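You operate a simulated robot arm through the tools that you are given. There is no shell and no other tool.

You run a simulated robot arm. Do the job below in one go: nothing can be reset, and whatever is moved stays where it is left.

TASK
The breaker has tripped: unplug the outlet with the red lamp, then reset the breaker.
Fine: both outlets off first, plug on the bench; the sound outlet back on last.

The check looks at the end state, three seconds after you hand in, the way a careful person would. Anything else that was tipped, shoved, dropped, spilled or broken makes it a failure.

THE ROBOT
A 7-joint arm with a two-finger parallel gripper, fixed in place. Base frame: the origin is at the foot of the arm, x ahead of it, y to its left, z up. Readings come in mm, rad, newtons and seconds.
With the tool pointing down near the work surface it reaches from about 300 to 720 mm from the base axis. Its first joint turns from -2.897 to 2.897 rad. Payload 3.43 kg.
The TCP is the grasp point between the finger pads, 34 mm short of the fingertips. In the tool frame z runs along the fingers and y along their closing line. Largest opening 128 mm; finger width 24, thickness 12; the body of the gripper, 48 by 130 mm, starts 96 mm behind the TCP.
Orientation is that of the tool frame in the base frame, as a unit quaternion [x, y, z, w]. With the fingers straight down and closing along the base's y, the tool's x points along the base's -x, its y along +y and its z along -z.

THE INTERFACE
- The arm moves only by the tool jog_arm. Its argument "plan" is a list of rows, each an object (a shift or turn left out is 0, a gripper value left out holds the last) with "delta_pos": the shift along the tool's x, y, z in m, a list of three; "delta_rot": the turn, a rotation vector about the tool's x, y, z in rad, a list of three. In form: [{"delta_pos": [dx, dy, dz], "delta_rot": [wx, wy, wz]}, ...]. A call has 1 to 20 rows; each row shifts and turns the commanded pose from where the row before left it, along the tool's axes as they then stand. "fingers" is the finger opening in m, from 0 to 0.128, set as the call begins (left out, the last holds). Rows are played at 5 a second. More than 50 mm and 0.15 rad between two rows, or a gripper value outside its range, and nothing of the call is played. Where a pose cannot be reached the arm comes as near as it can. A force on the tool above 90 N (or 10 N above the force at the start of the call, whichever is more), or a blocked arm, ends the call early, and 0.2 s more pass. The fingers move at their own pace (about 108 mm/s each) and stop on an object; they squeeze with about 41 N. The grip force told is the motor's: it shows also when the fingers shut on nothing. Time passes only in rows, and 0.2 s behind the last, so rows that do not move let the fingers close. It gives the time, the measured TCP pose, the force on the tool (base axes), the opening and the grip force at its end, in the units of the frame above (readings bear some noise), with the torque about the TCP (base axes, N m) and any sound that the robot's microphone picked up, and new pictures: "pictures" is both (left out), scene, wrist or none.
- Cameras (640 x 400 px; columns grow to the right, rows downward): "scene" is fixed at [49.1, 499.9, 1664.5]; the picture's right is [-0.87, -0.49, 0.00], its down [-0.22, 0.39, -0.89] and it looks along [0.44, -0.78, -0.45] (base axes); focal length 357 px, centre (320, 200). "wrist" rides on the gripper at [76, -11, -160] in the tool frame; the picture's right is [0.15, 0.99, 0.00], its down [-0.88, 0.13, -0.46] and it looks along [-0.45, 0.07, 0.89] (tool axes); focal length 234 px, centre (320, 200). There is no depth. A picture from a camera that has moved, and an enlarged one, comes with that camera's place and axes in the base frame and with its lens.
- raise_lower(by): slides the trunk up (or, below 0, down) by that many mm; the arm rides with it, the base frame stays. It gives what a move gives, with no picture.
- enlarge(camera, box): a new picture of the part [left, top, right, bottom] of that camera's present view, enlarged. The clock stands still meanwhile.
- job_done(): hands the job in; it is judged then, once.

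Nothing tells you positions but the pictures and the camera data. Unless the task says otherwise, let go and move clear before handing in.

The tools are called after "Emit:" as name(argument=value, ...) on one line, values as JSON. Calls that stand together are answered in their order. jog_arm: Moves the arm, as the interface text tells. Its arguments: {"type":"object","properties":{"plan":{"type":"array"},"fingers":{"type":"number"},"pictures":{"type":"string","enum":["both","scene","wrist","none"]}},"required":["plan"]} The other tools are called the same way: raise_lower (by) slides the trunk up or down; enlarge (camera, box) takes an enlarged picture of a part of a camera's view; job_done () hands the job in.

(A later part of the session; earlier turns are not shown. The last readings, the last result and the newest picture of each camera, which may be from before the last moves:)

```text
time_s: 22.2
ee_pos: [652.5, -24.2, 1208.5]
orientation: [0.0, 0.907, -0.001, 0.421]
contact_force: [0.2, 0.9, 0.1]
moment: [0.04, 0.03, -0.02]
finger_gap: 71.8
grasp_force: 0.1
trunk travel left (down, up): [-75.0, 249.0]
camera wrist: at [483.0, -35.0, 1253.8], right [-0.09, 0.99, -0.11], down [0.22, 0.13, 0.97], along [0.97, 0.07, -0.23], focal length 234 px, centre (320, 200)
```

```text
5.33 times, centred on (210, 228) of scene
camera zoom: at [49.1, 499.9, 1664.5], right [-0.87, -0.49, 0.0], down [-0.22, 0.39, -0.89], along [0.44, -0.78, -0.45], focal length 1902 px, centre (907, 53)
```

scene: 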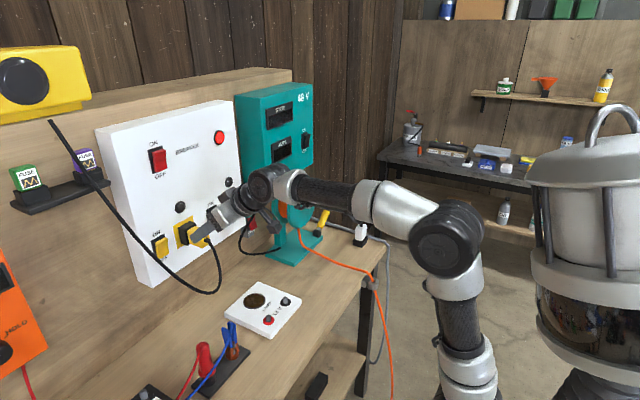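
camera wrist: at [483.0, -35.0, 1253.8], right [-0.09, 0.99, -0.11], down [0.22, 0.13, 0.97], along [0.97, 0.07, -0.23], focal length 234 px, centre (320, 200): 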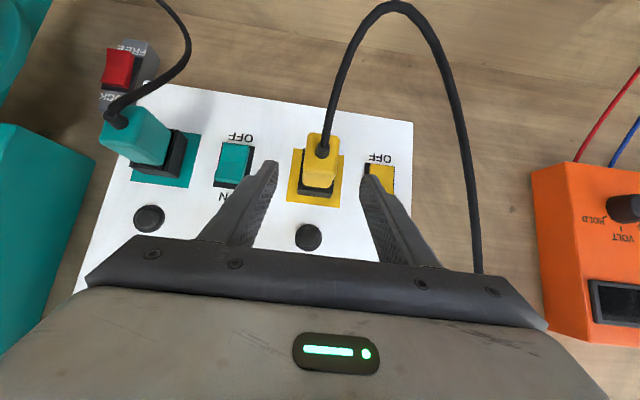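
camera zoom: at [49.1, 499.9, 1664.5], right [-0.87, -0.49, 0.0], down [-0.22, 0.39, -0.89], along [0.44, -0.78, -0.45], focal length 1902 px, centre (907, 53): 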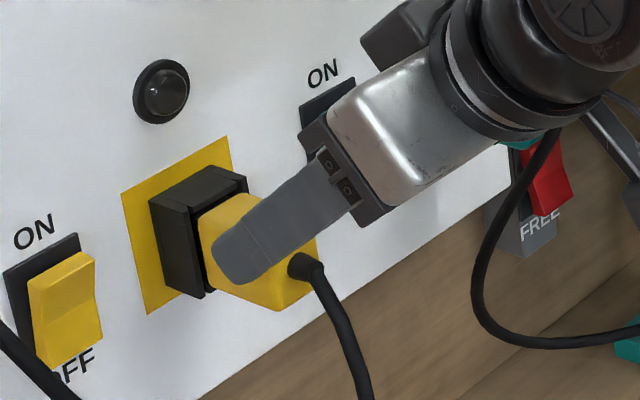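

The plug is centred between the fingers. I'll move in so the pads cover the yellow body clear of the socket rim, then close.

Emit:
jog_arm(plan=[{"delta_pos": [-0.001, 0, 0.0127]}, {"delta_pos": [-0.001, 0, 0.0127]}, {"delta_pos": [-0.001, 0, 0.0127]}, {"delta_pos": [-0.001, 0, 0.0126]}, {}])

Emit:
enlarge(camera="wrist", box=[220, 80, 420, 205])

Emit:
enlarge(camera="scene", box=[150, 190, 270, 265])

```text
time_s: 23.4
ee_pos: [693.9, -24.0, 1179.6]
orientation: [0.0, 0.907, 0.0, 0.422]
contact_force: [1.1, -1.4, -0.4]
moment: [-0.02, 0.02, 0.02]
finger_gap: 72.1
grasp_force: 0.1
trunk travel left (down, up): [-75.0, 249.0]
camera wrist: at [523.9, -33.4, 1224.3], right [-0.09, 0.99, -0.11], down [0.22, 0.13, 0.97], along [0.97, 0.07, -0.23], focal length 234 px, centre (320, 200)
```

scene: 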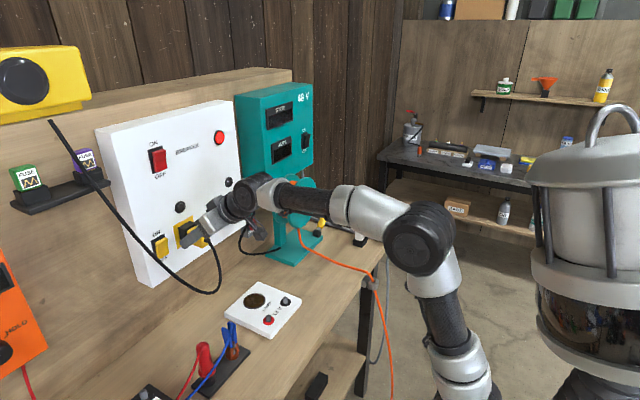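
wrist: 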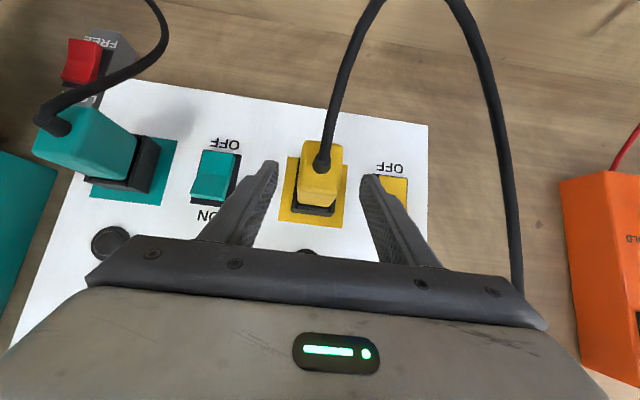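

```text
3.20 times, centred on (320, 142) of wrist
camera zoom: at [523.9, -33.4, 1224.3], right [-0.09, 0.99, -0.11], down [0.22, 0.13, 0.97], along [0.97, 0.07, -0.23], focal length 749 px, centre (320, 384)
```

zoom: 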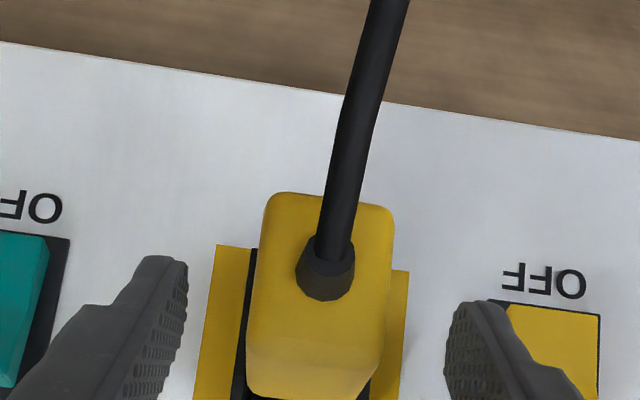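

```text
5.33 times, centred on (210, 228) of scene
camera zoom: at [49.1, 499.9, 1664.5], right [-0.87, -0.49, 0.0], down [-0.22, 0.39, -0.89], along [0.44, -0.78, -0.45], focal length 1902 px, centre (907, 53)
```

zoom: 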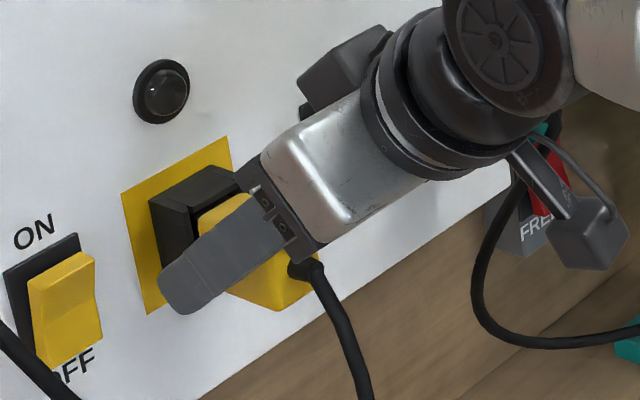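

The fingertips may slightly overlap the socket rim, so I'll back off 8 mm before closing on the plug.

Emit:
jog_arm(plan=[{"delta_pos": [0.0052, 0, -0.0061]}, {}], pictures="none")

Emit:
jog_arm(plan=[{}, {}, {}, {}], fingers=0.0)

Emit:
enlarge(camera="wrist", box=[220, 80, 420, 205])

Emit:
enlarge(camera="scene", box=[150, 190, 270, 265])

```text
time_s: 24.0
ee_pos: [686.4, -23.2, 1177.6]
orientation: [0.001, 0.907, -0.001, 0.422]
contact_force: [0.9, -0.2, 0.1]
moment: [0.03, -0.03, 0.01]
finger_gap: 71.9
grasp_force: 0.0
trunk travel left (down, up): [-75.0, 249.0]
```

```text
time_s: 25.0
ee_pos: [686.8, -24.6, 1178.4]
orientation: [0.001, 0.907, -0.001, 0.422]
contact_force: [-0.2, -7.0, 0.7]
moment: [-0.23, 0.0, -0.4]
finger_gap: 31.2
grasp_force: 41.2
trunk travel left (down, up): [-75.0, 249.0]
camera wrist: at [516.1, -35.1, 1223.7], right [-0.09, 0.99, -0.11], down [0.22, 0.13, 0.97], along [0.97, 0.06, -0.23], focal length 234 px, centre (320, 200)
```

scene: 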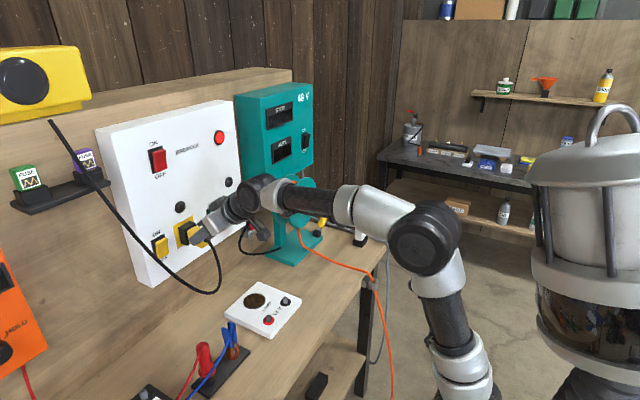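
wrist: 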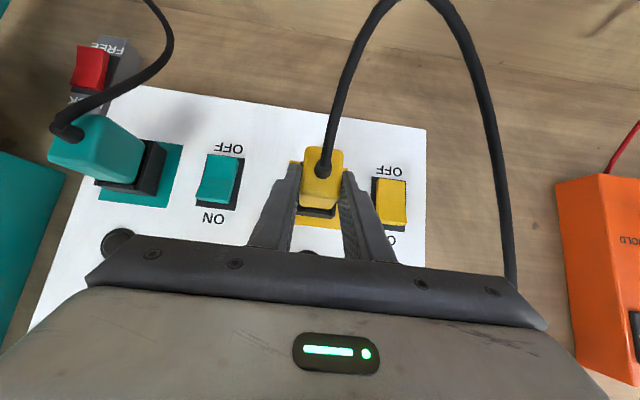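

```text
3.20 times, centred on (320, 142) of wrist
camera zoom: at [516.1, -35.1, 1223.7], right [-0.09, 0.99, -0.11], down [0.22, 0.13, 0.97], along [0.97, 0.06, -0.23], focal length 749 px, centre (320, 384)
```

zoom: 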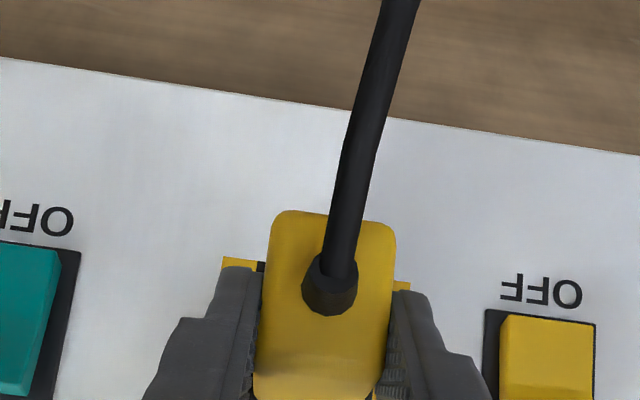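

```text
5.33 times, centred on (210, 228) of scene
camera zoom: at [49.1, 499.9, 1664.5], right [-0.87, -0.49, 0.0], down [-0.22, 0.39, -0.89], along [0.44, -0.78, -0.45], focal length 1902 px, centre (907, 53)
```

zoom: 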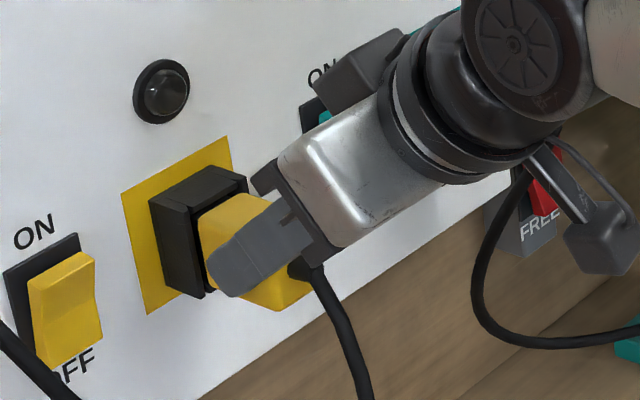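

The plug is gripped, 31 mm wide at 41 N. I'll pull it straight out along -x.

Emit:
jog_arm(plan=[{"delta_pos": [0.0026, -0.001, -0.0031]}, {"delta_pos": [0.0032, 0, -0.0038]}, {"delta_pos": [0.0032, 0, -0.0038]}, {"delta_pos": [0.0032, 0, -0.0038]}, {"delta_pos": [0.0032, 0, -0.0038]}])

Emit:
enlarge(camera="scene", box=[150, 190, 270, 265])

```text
time_s: 26.2
ee_pos: [659.7, -23.5, 1178.6]
orientation: [0.0, 0.907, -0.001, 0.421]
contact_force: [0.2, 0.1, 0.1]
moment: [-0.05, 0.03, 0.0]
finger_gap: 31.1
grasp_force: 40.8
trunk travel left (down, up): [-75.0, 249.0]
camera wrist: at [490.1, -34.6, 1223.9], right [-0.09, 0.99, -0.11], down [0.22, 0.13, 0.97], along [0.97, 0.07, -0.23], focal length 234 px, centre (320, 200)
```

scene: 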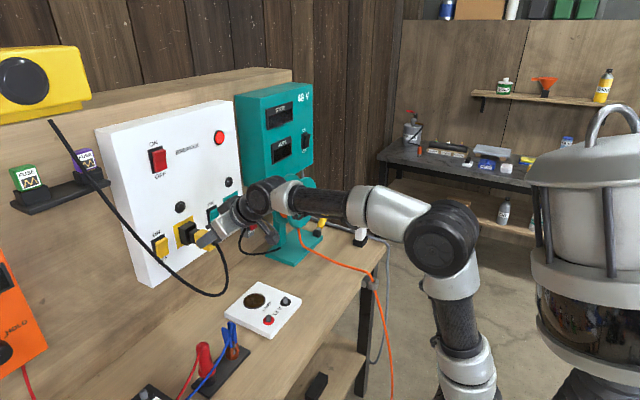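
wrist: 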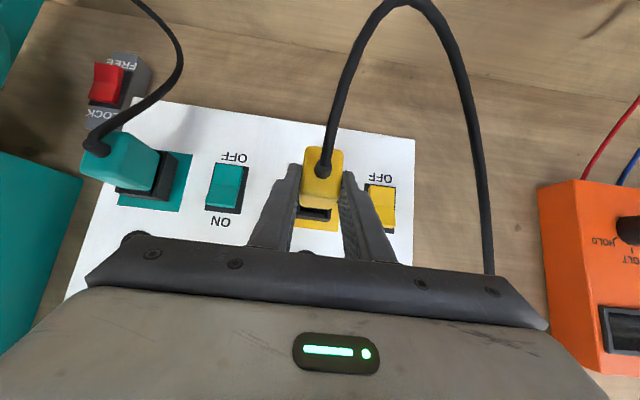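

```text
5.33 times, centred on (210, 228) of scene
camera zoom: at [49.1, 499.9, 1664.5], right [-0.87, -0.49, 0.0], down [-0.22, 0.39, -0.89], along [0.44, -0.78, -0.45], focal length 1902 px, centre (907, 53)
```

zoom: 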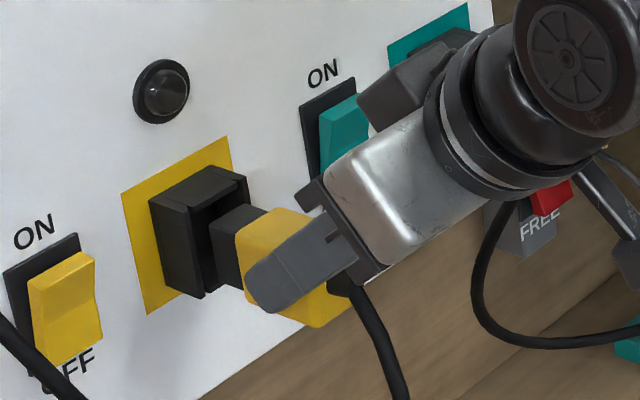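

The plug is sliding out with no resistance. I'll continue until it's fully clear of the socket.

Emit:
jog_arm(plan=[{"delta_pos": [0.0077, 0, -0.0092]}, {"delta_pos": [0.0077, 0, -0.0092]}, {"delta_pos": [0.0077, 0, -0.0092]}, {"delta_pos": [0.0077, 0, -0.0092]}, {"delta_pos": [0.0077, 0, -0.0092]}, {}])

Emit:
enlarge(camera="scene", box=[110, 190, 310, 390])

```text
time_s: 27.6
ee_pos: [600.1, -24.9, 1178.6]
orientation: [0.001, 0.907, -0.002, 0.421]
contact_force: [-0.1, 0.3, -0.7]
moment: [-0.04, 0.03, -0.03]
finger_gap: 31.1
grasp_force: 41.2
trunk travel left (down, up): [-75.0, 249.0]
camera wrist: at [430.0, -34.8, 1224.0], right [-0.09, 0.99, -0.11], down [0.22, 0.13, 0.97], along [0.97, 0.07, -0.23], focal length 234 px, centre (320, 200)
```

scene: 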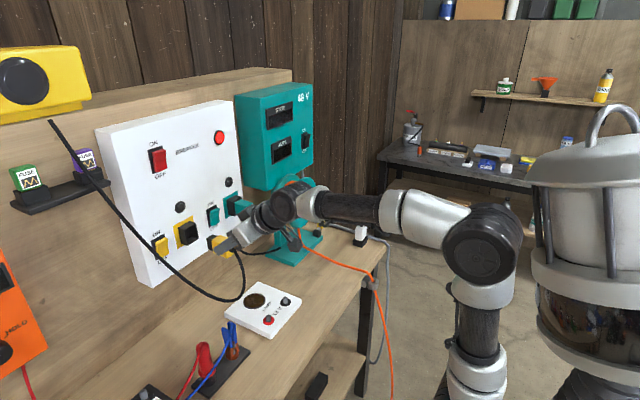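
wrist: 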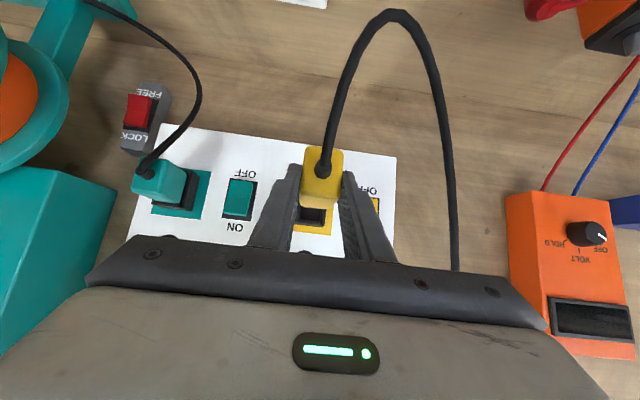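

```text
2.00 times, centred on (210, 290) of scene
camera zoom: at [49.1, 499.9, 1664.5], right [-0.87, -0.49, 0.0], down [-0.22, 0.39, -0.89], along [0.44, -0.78, -0.45], focal length 713 px, centre (540, 20)
```

zoom: 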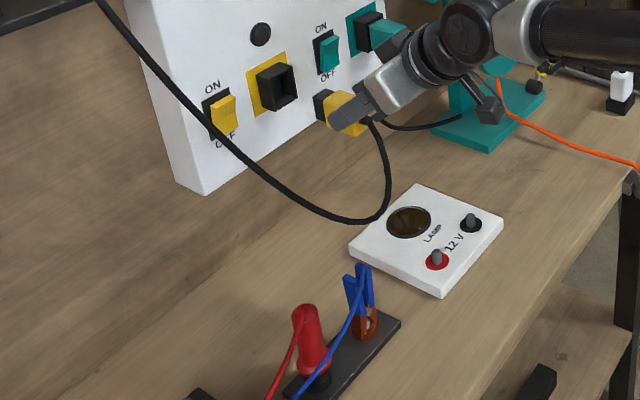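

The plug is fully out and its lamp is dark. I'll lay it on the free patch of bench at about x 680, y 12, between the panel and the lamp box. I'll pitch the tool slightly steeper so the wrist camera clears the upright clips.

Emit:
jog_arm(plan=[{"delta_rot": [0, 0.1355, 0]}, {"delta_rot": [0, 0.1355, 0]}, {"delta_pos": [0.0072, 0.0074, 0.0382]}, {"delta_pos": [0.0072, 0.0074, 0.0382]}, {"delta_pos": [0.0072, 0.0074, 0.0382]}, {"delta_pos": [0.0072, 0.0074, 0.0382]}, {}])

Emit:
enlarge(camera="scene", box=[110, 190, 310, 390])

```text
time_s: 29.2
ee_pos: [662.7, 3.7, 1034.6]
orientation: [0.0, 0.955, -0.001, 0.295]
contact_force: [-0.4, -0.6, 0.1]
moment: [-0.01, 0.0, -0.02]
finger_gap: 30.7
grasp_force: 41.3
trunk travel left (down, up): [-75.0, 249.0]
camera wrist: at [510.9, -6.0, 1124.3], right [-0.12, 0.99, -0.08], down [0.47, 0.13, 0.87], along [0.87, 0.07, -0.48], focal length 234 px, centre (320, 200)
```

scene: 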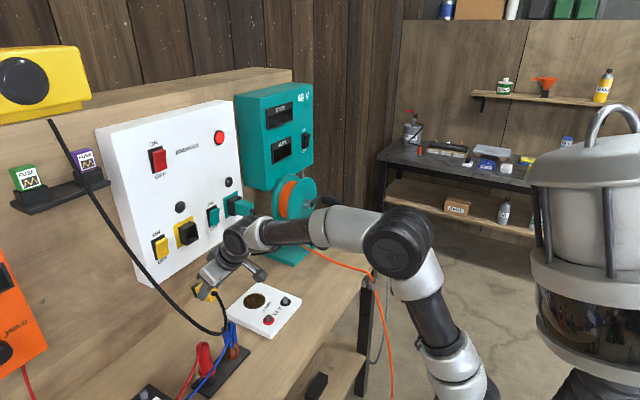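
wrist: 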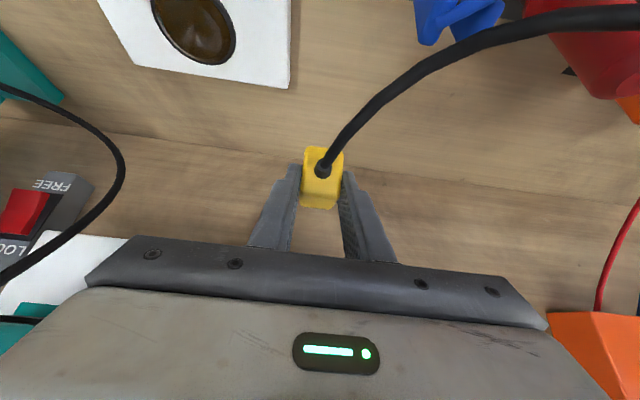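

```text
2.00 times, centred on (210, 290) of scene
camera zoom: at [49.1, 499.9, 1664.5], right [-0.87, -0.49, 0.0], down [-0.22, 0.39, -0.89], along [0.44, -0.78, -0.45], focal length 713 px, centre (540, 20)
```

zoom: 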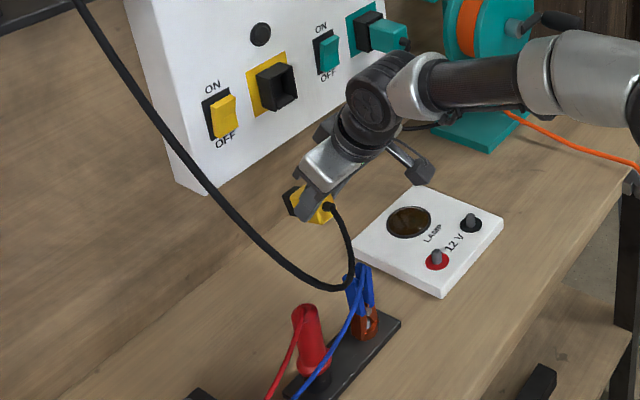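

The hanging cable comes close to the blue clip, so I'll look carefully before lowering any further.

Emit:
enlarge(camera="scene", box=[180, 270, 260, 370])

Emit:
enlarge(camera="wrist", box=[380, 0, 640, 120])

```text
4.00 times, centred on (220, 320) of scene
camera zoom: at [49.1, 499.9, 1664.5], right [-0.87, -0.49, 0.0], down [-0.22, 0.39, -0.89], along [0.44, -0.78, -0.45], focal length 1427 px, centre (720, -280)
```

zoom: 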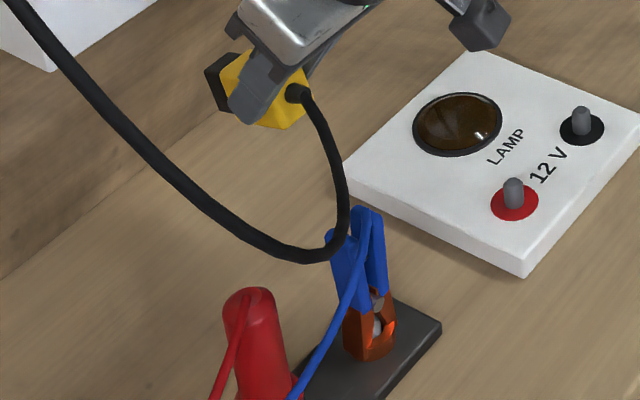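

```text
2.46 times, centred on (510, 60) of wrist
camera zoom: at [510.9, -6.0, 1124.3], right [-0.12, 0.99, -0.08], down [0.47, 0.13, 0.87], along [0.87, 0.07, -0.48], focal length 576 px, centre (-148, 545)
```

zoom: 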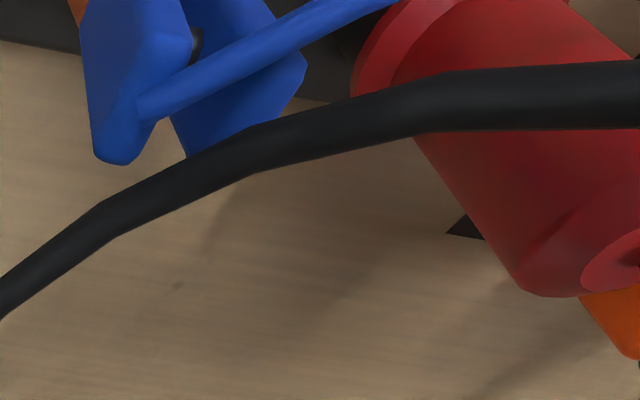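

The cable's low point is only about 15–20 mm above the blue clip's handles. I'll shift the plug further toward the wall first, which draws the cable away from the clips, and check again.

Emit:
jog_arm(plan=[{"delta_pos": [-0.0107, 0, 0.0073]}, {"delta_pos": [-0.0107, 0, 0.0073]}, {}])

Emit:
enlarge(camera="scene", box=[180, 270, 260, 370])

Emit:
enlarge(camera="wrist", box=[300, 0, 640, 200])

```text
time_s: 30.0
ee_pos: [688.7, 6.6, 1034.2]
orientation: [0.001, 0.956, -0.001, 0.295]
contact_force: [0.0, 0.3, -0.6]
moment: [-0.03, 0.04, -0.03]
finger_gap: 30.8
grasp_force: 41.4
trunk travel left (down, up): [-75.0, 249.0]
camera wrist: at [537.3, -4.7, 1124.2], right [-0.12, 0.99, -0.08], down [0.47, 0.13, 0.87], along [0.87, 0.07, -0.48], focal length 234 px, centre (320, 200)
```

scene: 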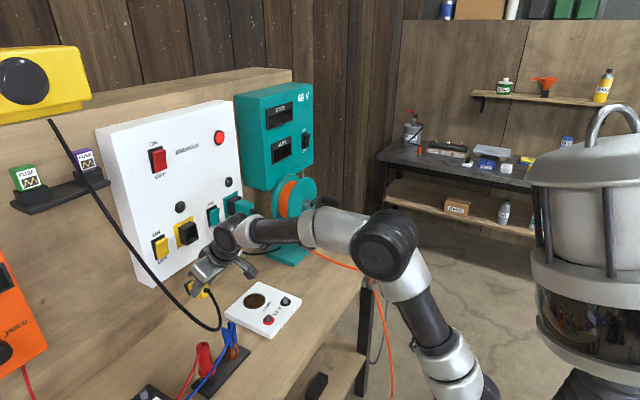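
wrist: 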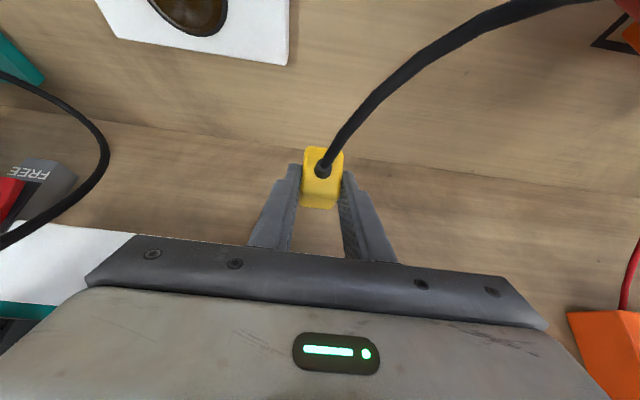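

```text
4.00 times, centred on (220, 320) of scene
camera zoom: at [49.1, 499.9, 1664.5], right [-0.87, -0.49, 0.0], down [-0.22, 0.39, -0.89], along [0.44, -0.78, -0.45], focal length 1427 px, centre (720, -280)
```

zoom: 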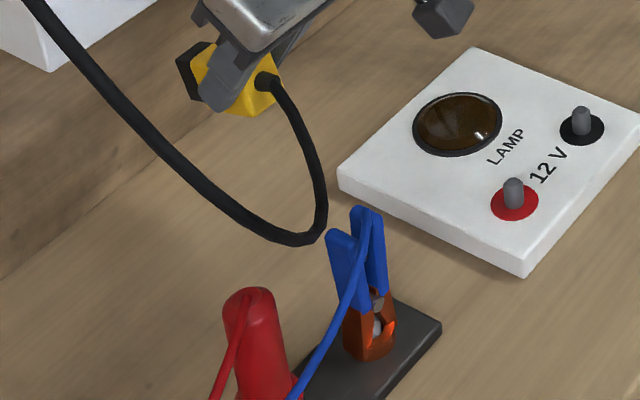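

```text
1.88 times, centred on (470, 100) of wrist
camera zoom: at [537.3, -4.7, 1124.2], right [-0.12, 0.99, -0.08], down [0.47, 0.13, 0.87], along [0.87, 0.07, -0.48], focal length 441 px, centre (38, 388)
```

zoom: 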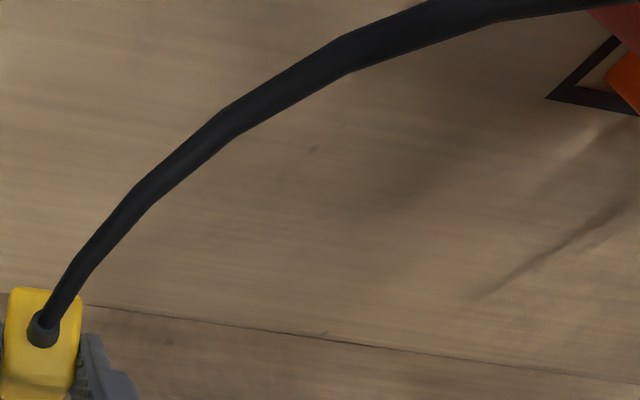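

The cable now clears the blue clip. I'll lower in stages and keep watching it.

Emit:
jog_arm(plan=[{"delta_pos": [0.0068, 0, 0.0136]}, {"delta_pos": [0.0068, 0, 0.0136]}, {}])

Emit:
enlarge(camera="scene", box=[180, 270, 260, 370])

```text
time_s: 30.8
ee_pos: [693.2, 5.2, 1004.4]
orientation: [0.0, 0.956, -0.001, 0.295]
contact_force: [-0.2, -0.3, -0.4]
moment: [-0.02, 0.05, 0.0]
finger_gap: 30.9
grasp_force: 40.9
trunk travel left (down, up): [-75.0, 249.0]
camera wrist: at [541.5, -4.7, 1094.8], right [-0.12, 0.99, -0.08], down [0.47, 0.13, 0.87], along [0.87, 0.07, -0.48], focal length 234 px, centre (320, 200)
```

scene: 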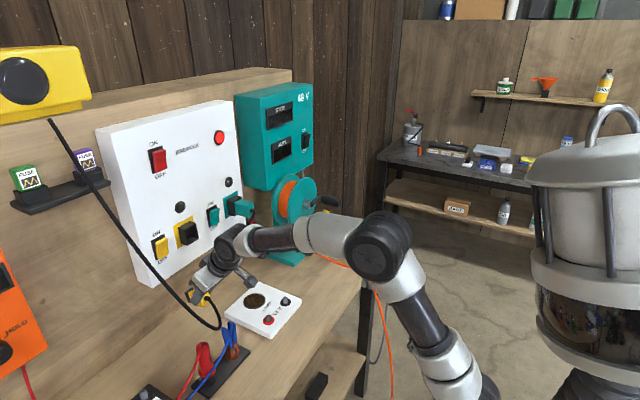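
wrist: 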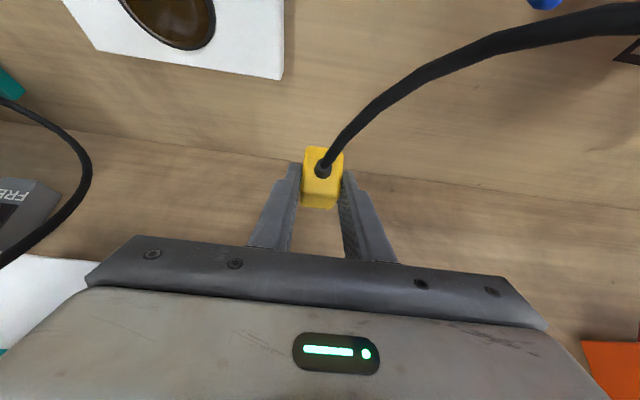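

```text
4.00 times, centred on (220, 320) of scene
camera zoom: at [49.1, 499.9, 1664.5], right [-0.87, -0.49, 0.0], down [-0.22, 0.39, -0.89], along [0.44, -0.78, -0.45], focal length 1427 px, centre (720, -280)
```

zoom: 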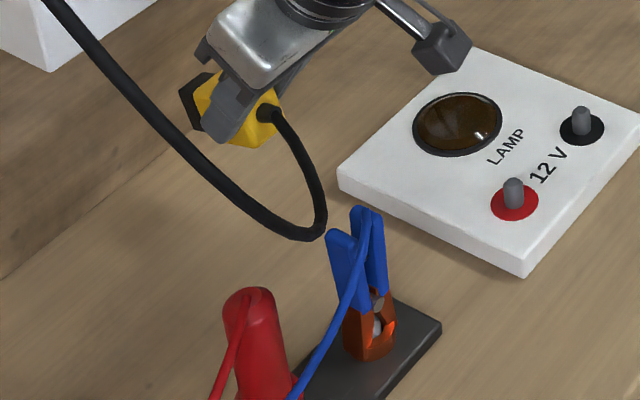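

The cable would still touch the clip if I went lower here. I'll raise the plug again and yaw it by -60° so the cable exits toward +y, away from the clips.

Emit:
jog_arm(plan=[{"delta_pos": [-0.0114, 0.0017, -0.029]}, {"delta_pos": [-0.0114, 0.0017, -0.029]}, {"delta_pos": [-0.0114, 0.0017, -0.029]}, {}, {"delta_rot": [0.074, 0, 0.108]}, {"delta_rot": [0.074, 0, 0.108]}, {"delta_rot": [0.074, 0, 0.108]}, {"delta_rot": [0.074, 0, 0.108]}, {}])

```text
time_s: 32.8
ee_pos: [672.2, 11.2, 1098.1]
orientation: [0.248, 0.923, -0.077, 0.285]
contact_force: [0.3, 2.0, 1.0]
moment: [0.0, 0.0, 0.03]
finger_gap: 31.6
grasp_force: 41.2
trunk travel left (down, up): [-75.0, 249.0]
camera wrist: at [536.3, 78.8, 1186.9], right [0.39, 0.92, -0.08], down [0.47, -0.12, 0.87], along [0.79, -0.38, -0.48], focal length 234 px, centre (320, 200)
```

scene: 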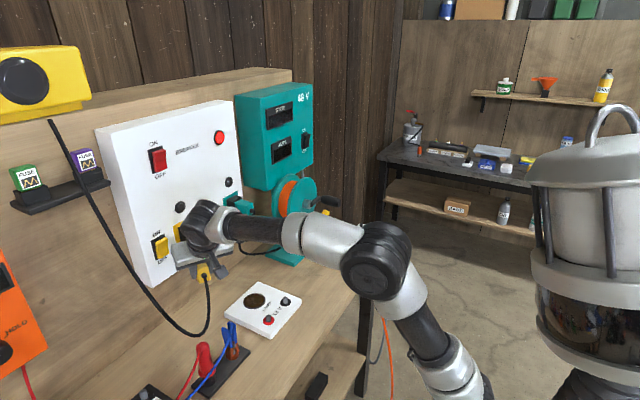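
wrist: 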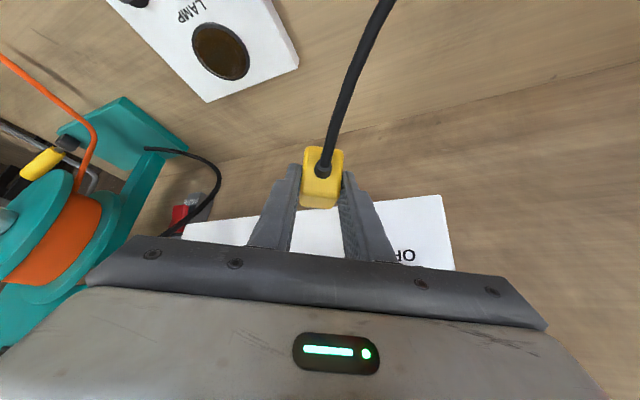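

Emit:
jog_arm(plan=[{"delta_rot": [0.074, 0, 0.108]}, {"delta_rot": [0.074, 0, 0.108]}, {"delta_rot": [0.074, 0, 0.108]}, {"delta_rot": [0.074, 0, 0.108]}, {}])

Emit:
enlarge(camera="scene", box=[130, 190, 290, 390])

```text
time_s: 34.0
ee_pos: [673.2, 11.1, 1098.7]
orientation: [0.478, 0.827, -0.149, 0.256]
contact_force: [-0.9, -0.8, 0.3]
moment: [-0.02, 0.01, 0.01]
finger_gap: 31.0
grasp_force: 40.9
trunk travel left (down, up): [-75.0, 249.0]
camera wrist: at [588.4, 138.3, 1186.7], right [0.8, 0.6, -0.08], down [0.35, -0.34, 0.87], along [0.49, -0.73, -0.48], focal length 234 px, centre (320, 200)
```

scene: 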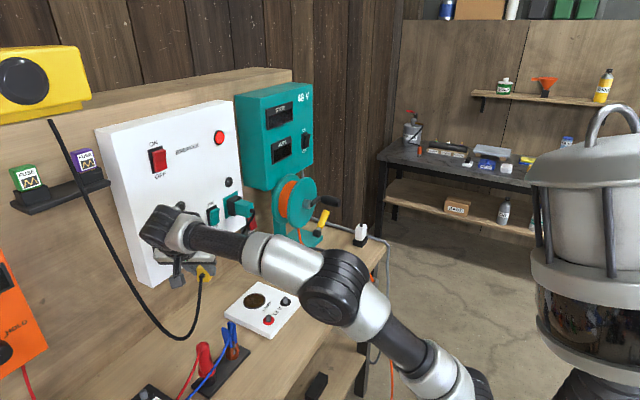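
wrist: 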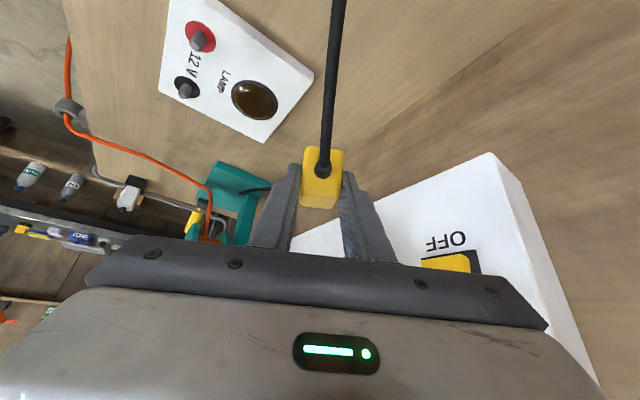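

```text
2.00 times, centred on (210, 290) of scene
camera zoom: at [49.1, 499.9, 1664.5], right [-0.87, -0.49, 0.0], down [-0.22, 0.39, -0.89], along [0.44, -0.78, -0.45], focal length 713 px, centre (540, 20)
```

zoom: 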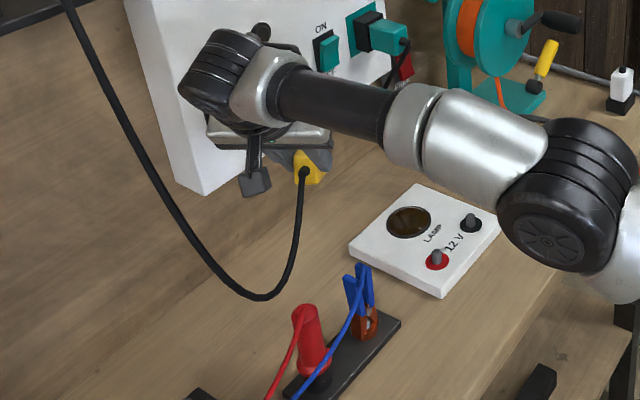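

The cable now falls well clear of the clips. I'll lower the plug in stages.

Emit:
jog_arm(plan=[{"delta_pos": [0.0156, 0.0049, 0.0277]}, {"delta_pos": [0.0156, 0.0049, 0.0277]}, {"delta_pos": [0.0156, 0.0049, 0.0277]}, {}])

Emit:
enlarge(camera="scene", box=[130, 190, 290, 390])

```text
time_s: 35.0
ee_pos: [688.2, 11.2, 1002.2]
orientation: [0.477, 0.827, -0.149, 0.257]
contact_force: [-0.7, 0.0, 0.4]
moment: [0.0, 0.0, -0.04]
finger_gap: 31.4
grasp_force: 41.2
trunk travel left (down, up): [-75.0, 249.0]
camera wrist: at [604.4, 138.7, 1091.1], right [0.8, 0.6, -0.08], down [0.35, -0.34, 0.87], along [0.49, -0.73, -0.48], focal length 234 px, centre (320, 200)
```

scene: 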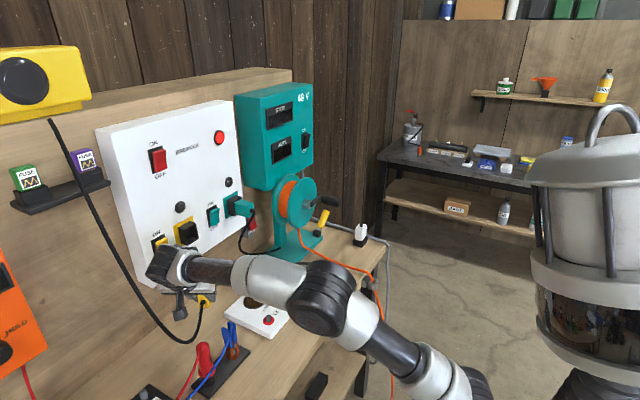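
wrist: 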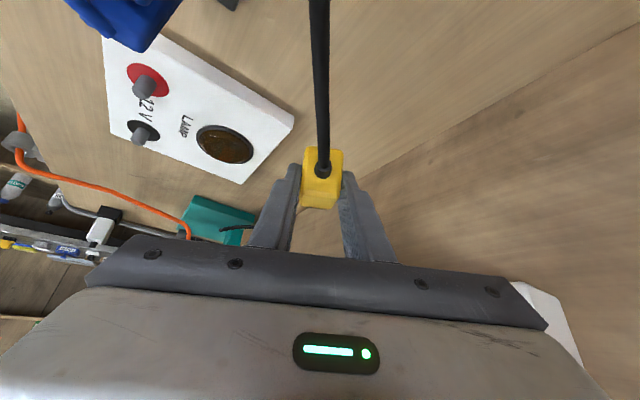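

```text
2.00 times, centred on (210, 290) of scene
camera zoom: at [49.1, 499.9, 1664.5], right [-0.87, -0.49, 0.0], down [-0.22, 0.39, -0.89], along [0.44, -0.78, -0.45], focal length 713 px, centre (540, 20)
```

zoom: 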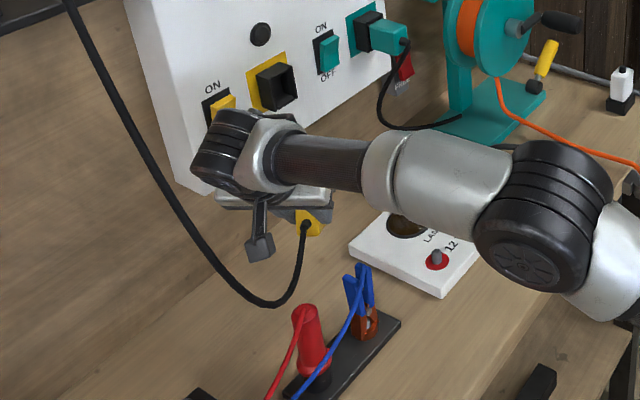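

Emit:
jog_arm(plan=[{"delta_pos": [0.005, 0.0014, 0.0087]}, {"delta_pos": [0.005, 0.0014, 0.0087]}, {"delta_pos": [0.005, 0.0014, 0.0087]}, {}])

Emit:
enlarge(camera="scene", box=[150, 260, 270, 360])

Emit:
enlarge(camera="wrist", box=[220, 60, 420, 260])

```text
time_s: 36.0
ee_pos: [693.4, 10.2, 972.3]
orientation: [0.478, 0.827, -0.149, 0.255]
contact_force: [0.0, -0.8, -0.2]
moment: [0.01, 0.02, 0.0]
finger_gap: 31.1
grasp_force: 41.4
trunk travel left (down, up): [-75.0, 249.0]
camera wrist: at [608.4, 138.6, 1061.7], right [0.8, 0.6, -0.08], down [0.35, -0.34, 0.87], along [0.49, -0.73, -0.48], focal length 234 px, centre (320, 200)
```

scene: 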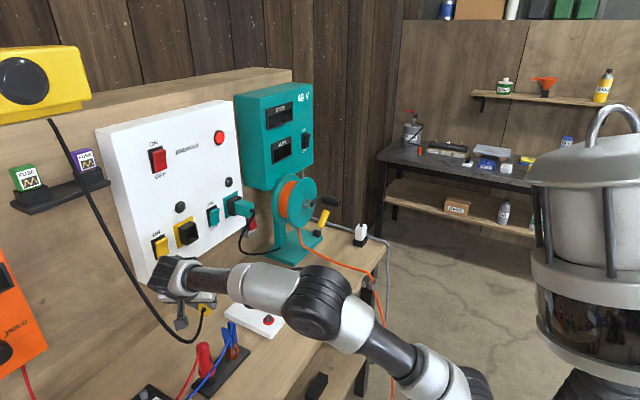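
wrist: 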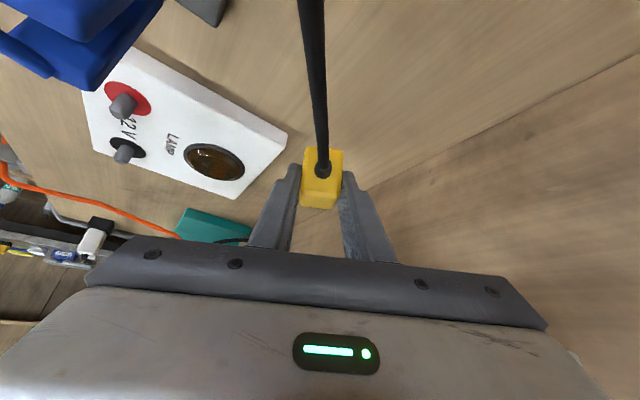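

```text
4.00 times, centred on (210, 310) of scene
camera zoom: at [49.1, 499.9, 1664.5], right [-0.87, -0.49, 0.0], down [-0.22, 0.39, -0.89], along [0.44, -0.78, -0.45], focal length 1427 px, centre (760, -240)
```

zoom: 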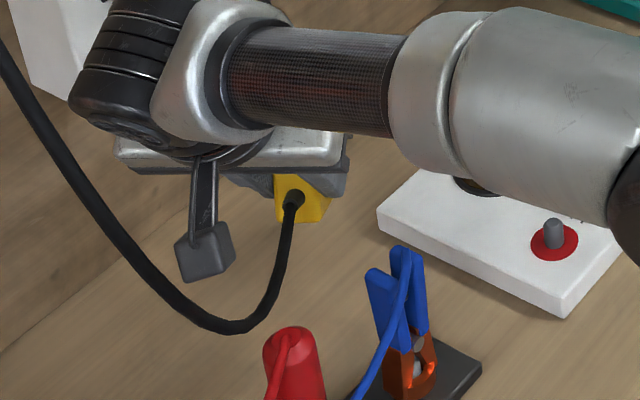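

```text
2.00 times, centred on (320, 160) of wrist
camera zoom: at [608.4, 138.6, 1061.7], right [0.8, 0.6, -0.08], down [0.35, -0.34, 0.87], along [0.49, -0.73, -0.48], focal length 468 px, centre (320, 280)
```

zoom: 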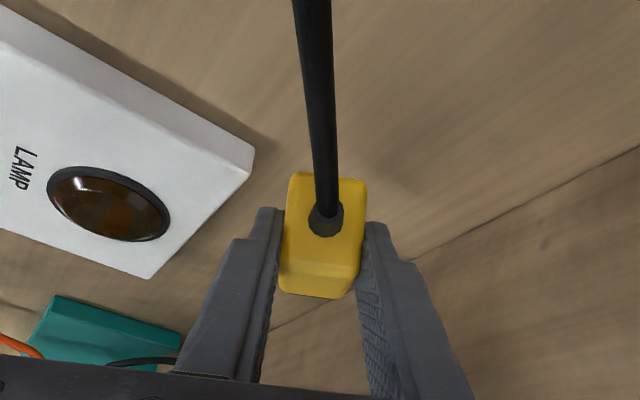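

The way down is clear, so I'll feel for the bench in 3 mm steps.

Emit:
jog_arm(plan=[{"delta_pos": [0.0023, 0, 0.0033]}, {"delta_pos": [0.0023, 0, 0.0033]}, {"delta_pos": [0.0023, 0, 0.0033]}], pictures="none")

Emit:
enlarge(camera="wrist", box=[220, 60, 420, 260])

```text
time_s: 36.8
ee_pos: [693.4, 11.2, 961.2]
orientation: [0.478, 0.827, -0.149, 0.256]
contact_force: [-0.6, -0.2, -0.5]
moment: [0.05, 0.02, -0.01]
finger_gap: 31.2
grasp_force: 41.6
trunk travel left (down, up): [-75.0, 249.0]
```

```text
2.00 times, centred on (320, 160) of wrist
camera zoom: at [608.9, 138.7, 1049.9], right [0.8, 0.6, -0.08], down [0.35, -0.34, 0.87], along [0.49, -0.73, -0.48], focal length 468 px, centre (320, 280)
```

zoom: 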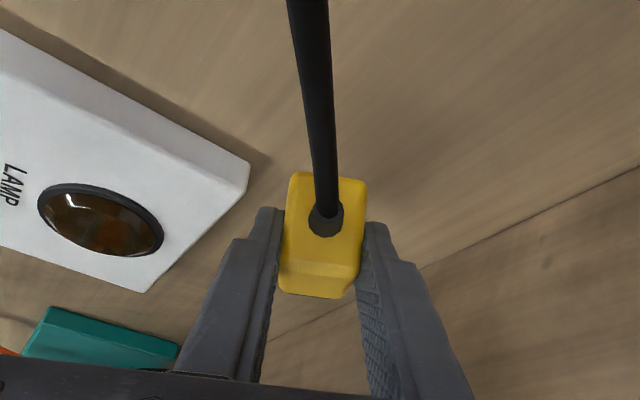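

Emit:
jog_arm(plan=[{"delta_pos": [0.0017, 0, 0.0025]}, {"delta_pos": [0.0017, 0, 0.0025]}, {"delta_pos": [0.0017, 0, 0.0025]}], pictures="none")

Emit:
jog_arm(plan=[{"delta_pos": [0.0017, 0, 0.0025]}, {"delta_pos": [0.0017, 0, 0.0025]}])

Emit:
enlarge(camera="scene", box=[150, 260, 270, 360])

```text
time_s: 37.6
ee_pos: [693.8, 11.3, 950.8]
orientation: [0.478, 0.827, -0.149, 0.255]
contact_force: [0.9, -0.7, -0.6]
moment: [0.0, 0.0, 0.05]
finger_gap: 31.2
grasp_force: 40.8
trunk travel left (down, up): [-75.0, 249.0]
```

```text
time_s: 38.2
ee_pos: [694.6, 11.2, 945.5]
orientation: [0.478, 0.827, -0.149, 0.255]
contact_force: [0.1, -0.6, -0.6]
moment: [0.01, 0.01, 0.03]
finger_gap: 31.1
grasp_force: 41.2
trunk travel left (down, up): [-75.0, 249.0]
camera wrist: at [609.7, 138.2, 1034.5], right [0.8, 0.6, -0.08], down [0.35, -0.34, 0.87], along [0.49, -0.73, -0.48], focal length 234 px, centre (320, 200)
```

scene: 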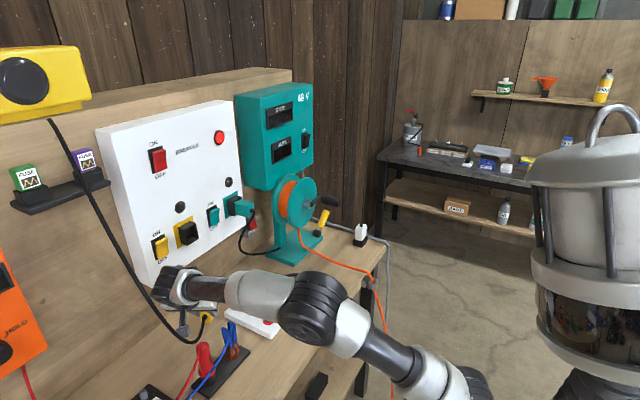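
wrist: 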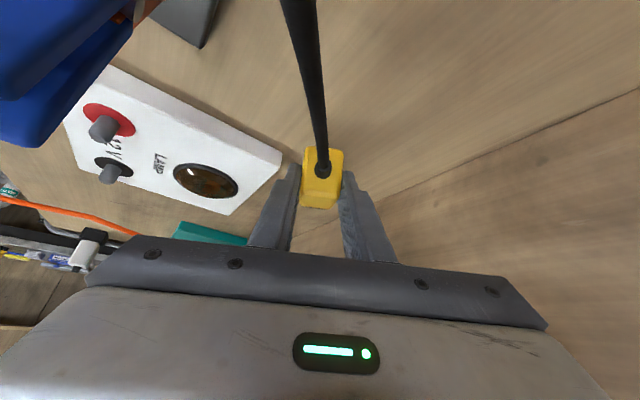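

```text
4.00 times, centred on (210, 310) of scene
camera zoom: at [49.1, 499.9, 1664.5], right [-0.87, -0.49, 0.0], down [-0.22, 0.39, -0.89], along [0.44, -0.78, -0.45], focal length 1427 px, centre (760, -240)
```

zoom: 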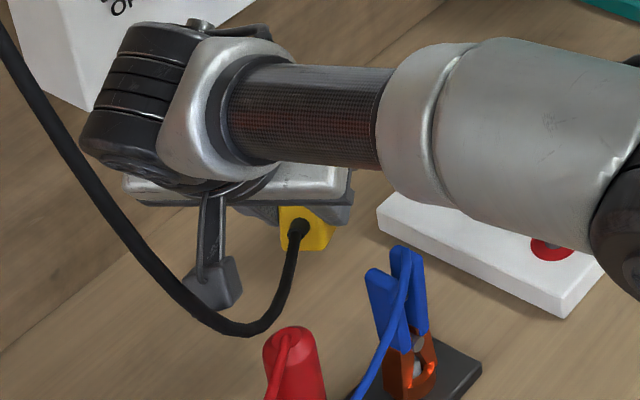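

No contact yet. The bench seems nearer z≈885, so I'll continue carefully.

Emit:
jog_arm(plan=[{"delta_pos": [0.0017, 0, 0.0025]}, {"delta_pos": [0.0017, 0, 0.0025]}, {"delta_pos": [0.0017, 0, 0.0025]}], pictures="none")

Emit:
jog_arm(plan=[{"delta_pos": [0.0017, 0, 0.0025]}, {"delta_pos": [0.0017, 0, 0.0025]}])

Emit:
enlarge(camera="scene", box=[150, 260, 270, 360])

Emit:
enlarge(camera="wrist", box=[220, 60, 420, 260])

```text
time_s: 39.0
ee_pos: [694.3, 10.7, 936.5]
orientation: [0.478, 0.827, -0.148, 0.255]
contact_force: [0.2, 0.1, 0.0]
moment: [0.01, -0.01, 0.0]
finger_gap: 31.2
grasp_force: 40.8
trunk travel left (down, up): [-75.0, 249.0]
```

```text
time_s: 39.6
ee_pos: [694.0, 8.8, 932.7]
orientation: [0.478, 0.827, -0.148, 0.258]
contact_force: [-3.2, 2.2, 10.5]
moment: [-0.52, -0.1, -0.13]
finger_gap: 31.0
grasp_force: 41.0
trunk travel left (down, up): [-75.0, 249.0]
camera wrist: at [608.9, 137.7, 1021.1], right [0.8, 0.6, -0.08], down [0.34, -0.34, 0.87], along [0.5, -0.73, -0.48], focal length 234 px, centre (320, 200)
```

scene: 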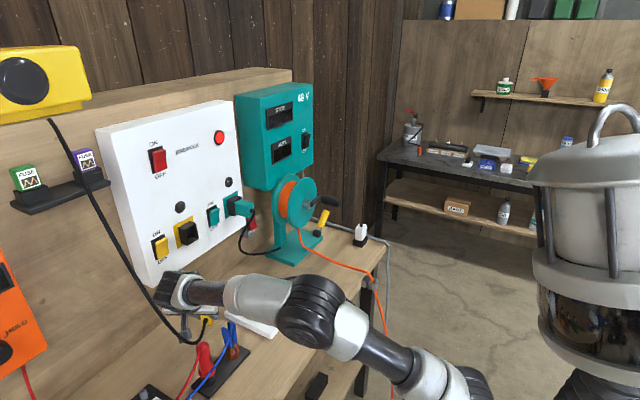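
wrist: 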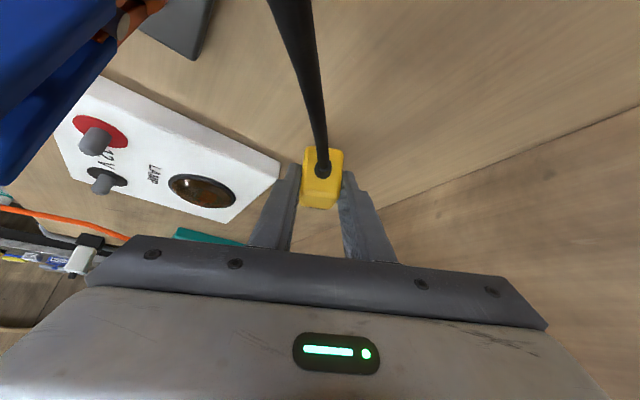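

```text
4.00 times, centred on (210, 310) of scene
camera zoom: at [49.1, 499.9, 1664.5], right [-0.87, -0.49, 0.0], down [-0.22, 0.39, -0.89], along [0.44, -0.78, -0.45], focal length 1427 px, centre (760, -240)
```

zoom: 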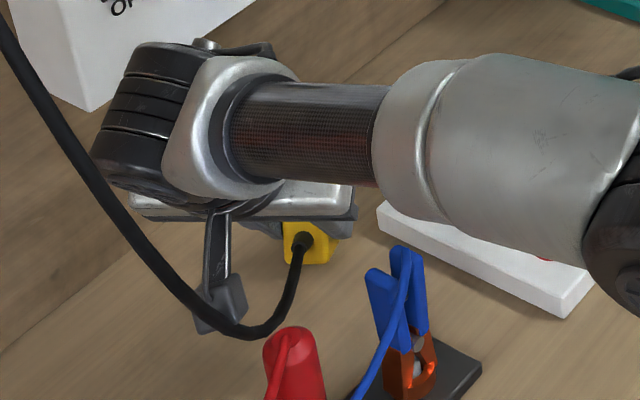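

```text
2.00 times, centred on (320, 160) of wrist
camera zoom: at [608.9, 137.7, 1021.1], right [0.8, 0.6, -0.08], down [0.34, -0.34, 0.87], along [0.5, -0.73, -0.48], focal length 468 px, centre (320, 280)
```

zoom: 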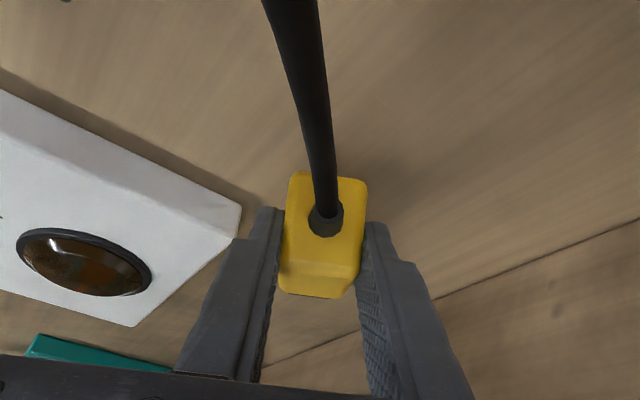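

Contact: the nose is resting on the bench with about 10 N upward. I'll partly level the plug by pivoting on its nose, so it only settles a few millimetres on release.

Emit:
jog_arm(plan=[{"delta_pos": [0.0017, 0, 0.0025], "delta_rot": [0, -0.065, 0]}, {"delta_pos": [0.0019, 0, 0.0025], "delta_rot": [0, -0.065, 0]}, {}])

Emit:
enlarge(camera="scene", box=[150, 260, 270, 360])

```text
time_s: 40.4
ee_pos: [694.0, 10.2, 925.3]
orientation: [0.468, 0.808, -0.179, 0.31]
contact_force: [-3.0, 5.1, 17.2]
moment: [-0.47, -0.17, -0.01]
finger_gap: 31.1
grasp_force: 41.0
trunk travel left (down, up): [-75.0, 249.0]
camera wrist: at [603.5, 147.0, 993.8], right [0.8, 0.59, -0.1], down [0.29, -0.24, 0.93], along [0.52, -0.77, -0.36], focal length 234 px, centre (320, 200)
```

scene: 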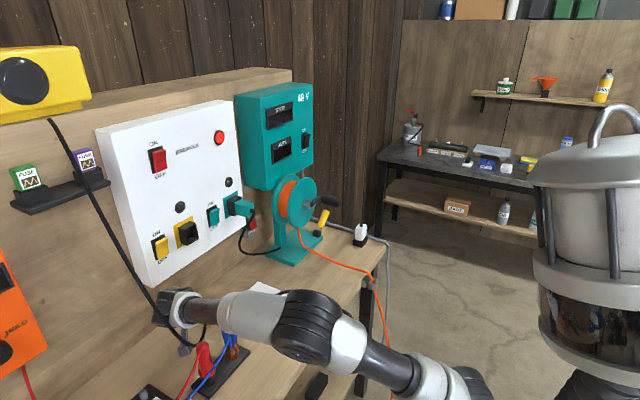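
wrist: 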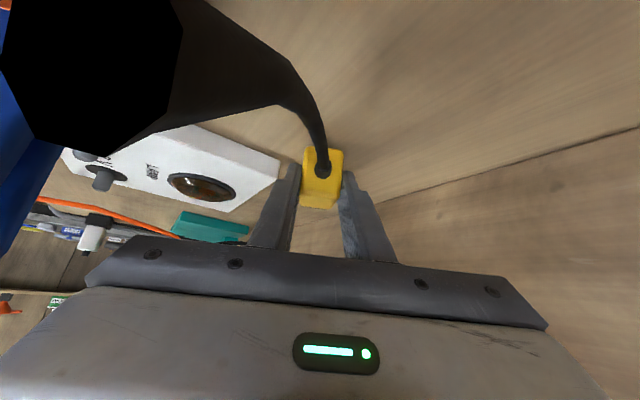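

```text
4.00 times, centred on (210, 310) of scene
camera zoom: at [49.1, 499.9, 1664.5], right [-0.87, -0.49, 0.0], down [-0.22, 0.39, -0.89], along [0.44, -0.78, -0.45], focal length 1427 px, centre (760, -240)
```

zoom: 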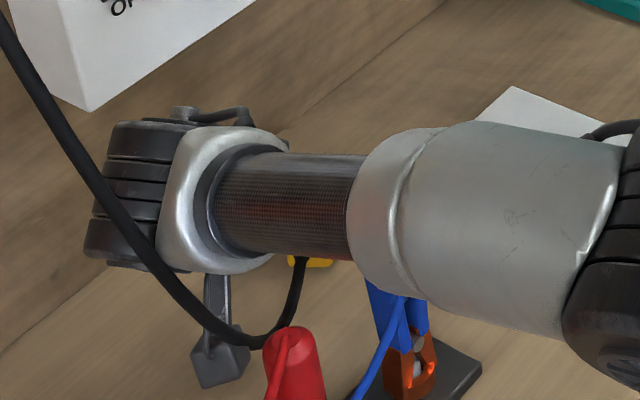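

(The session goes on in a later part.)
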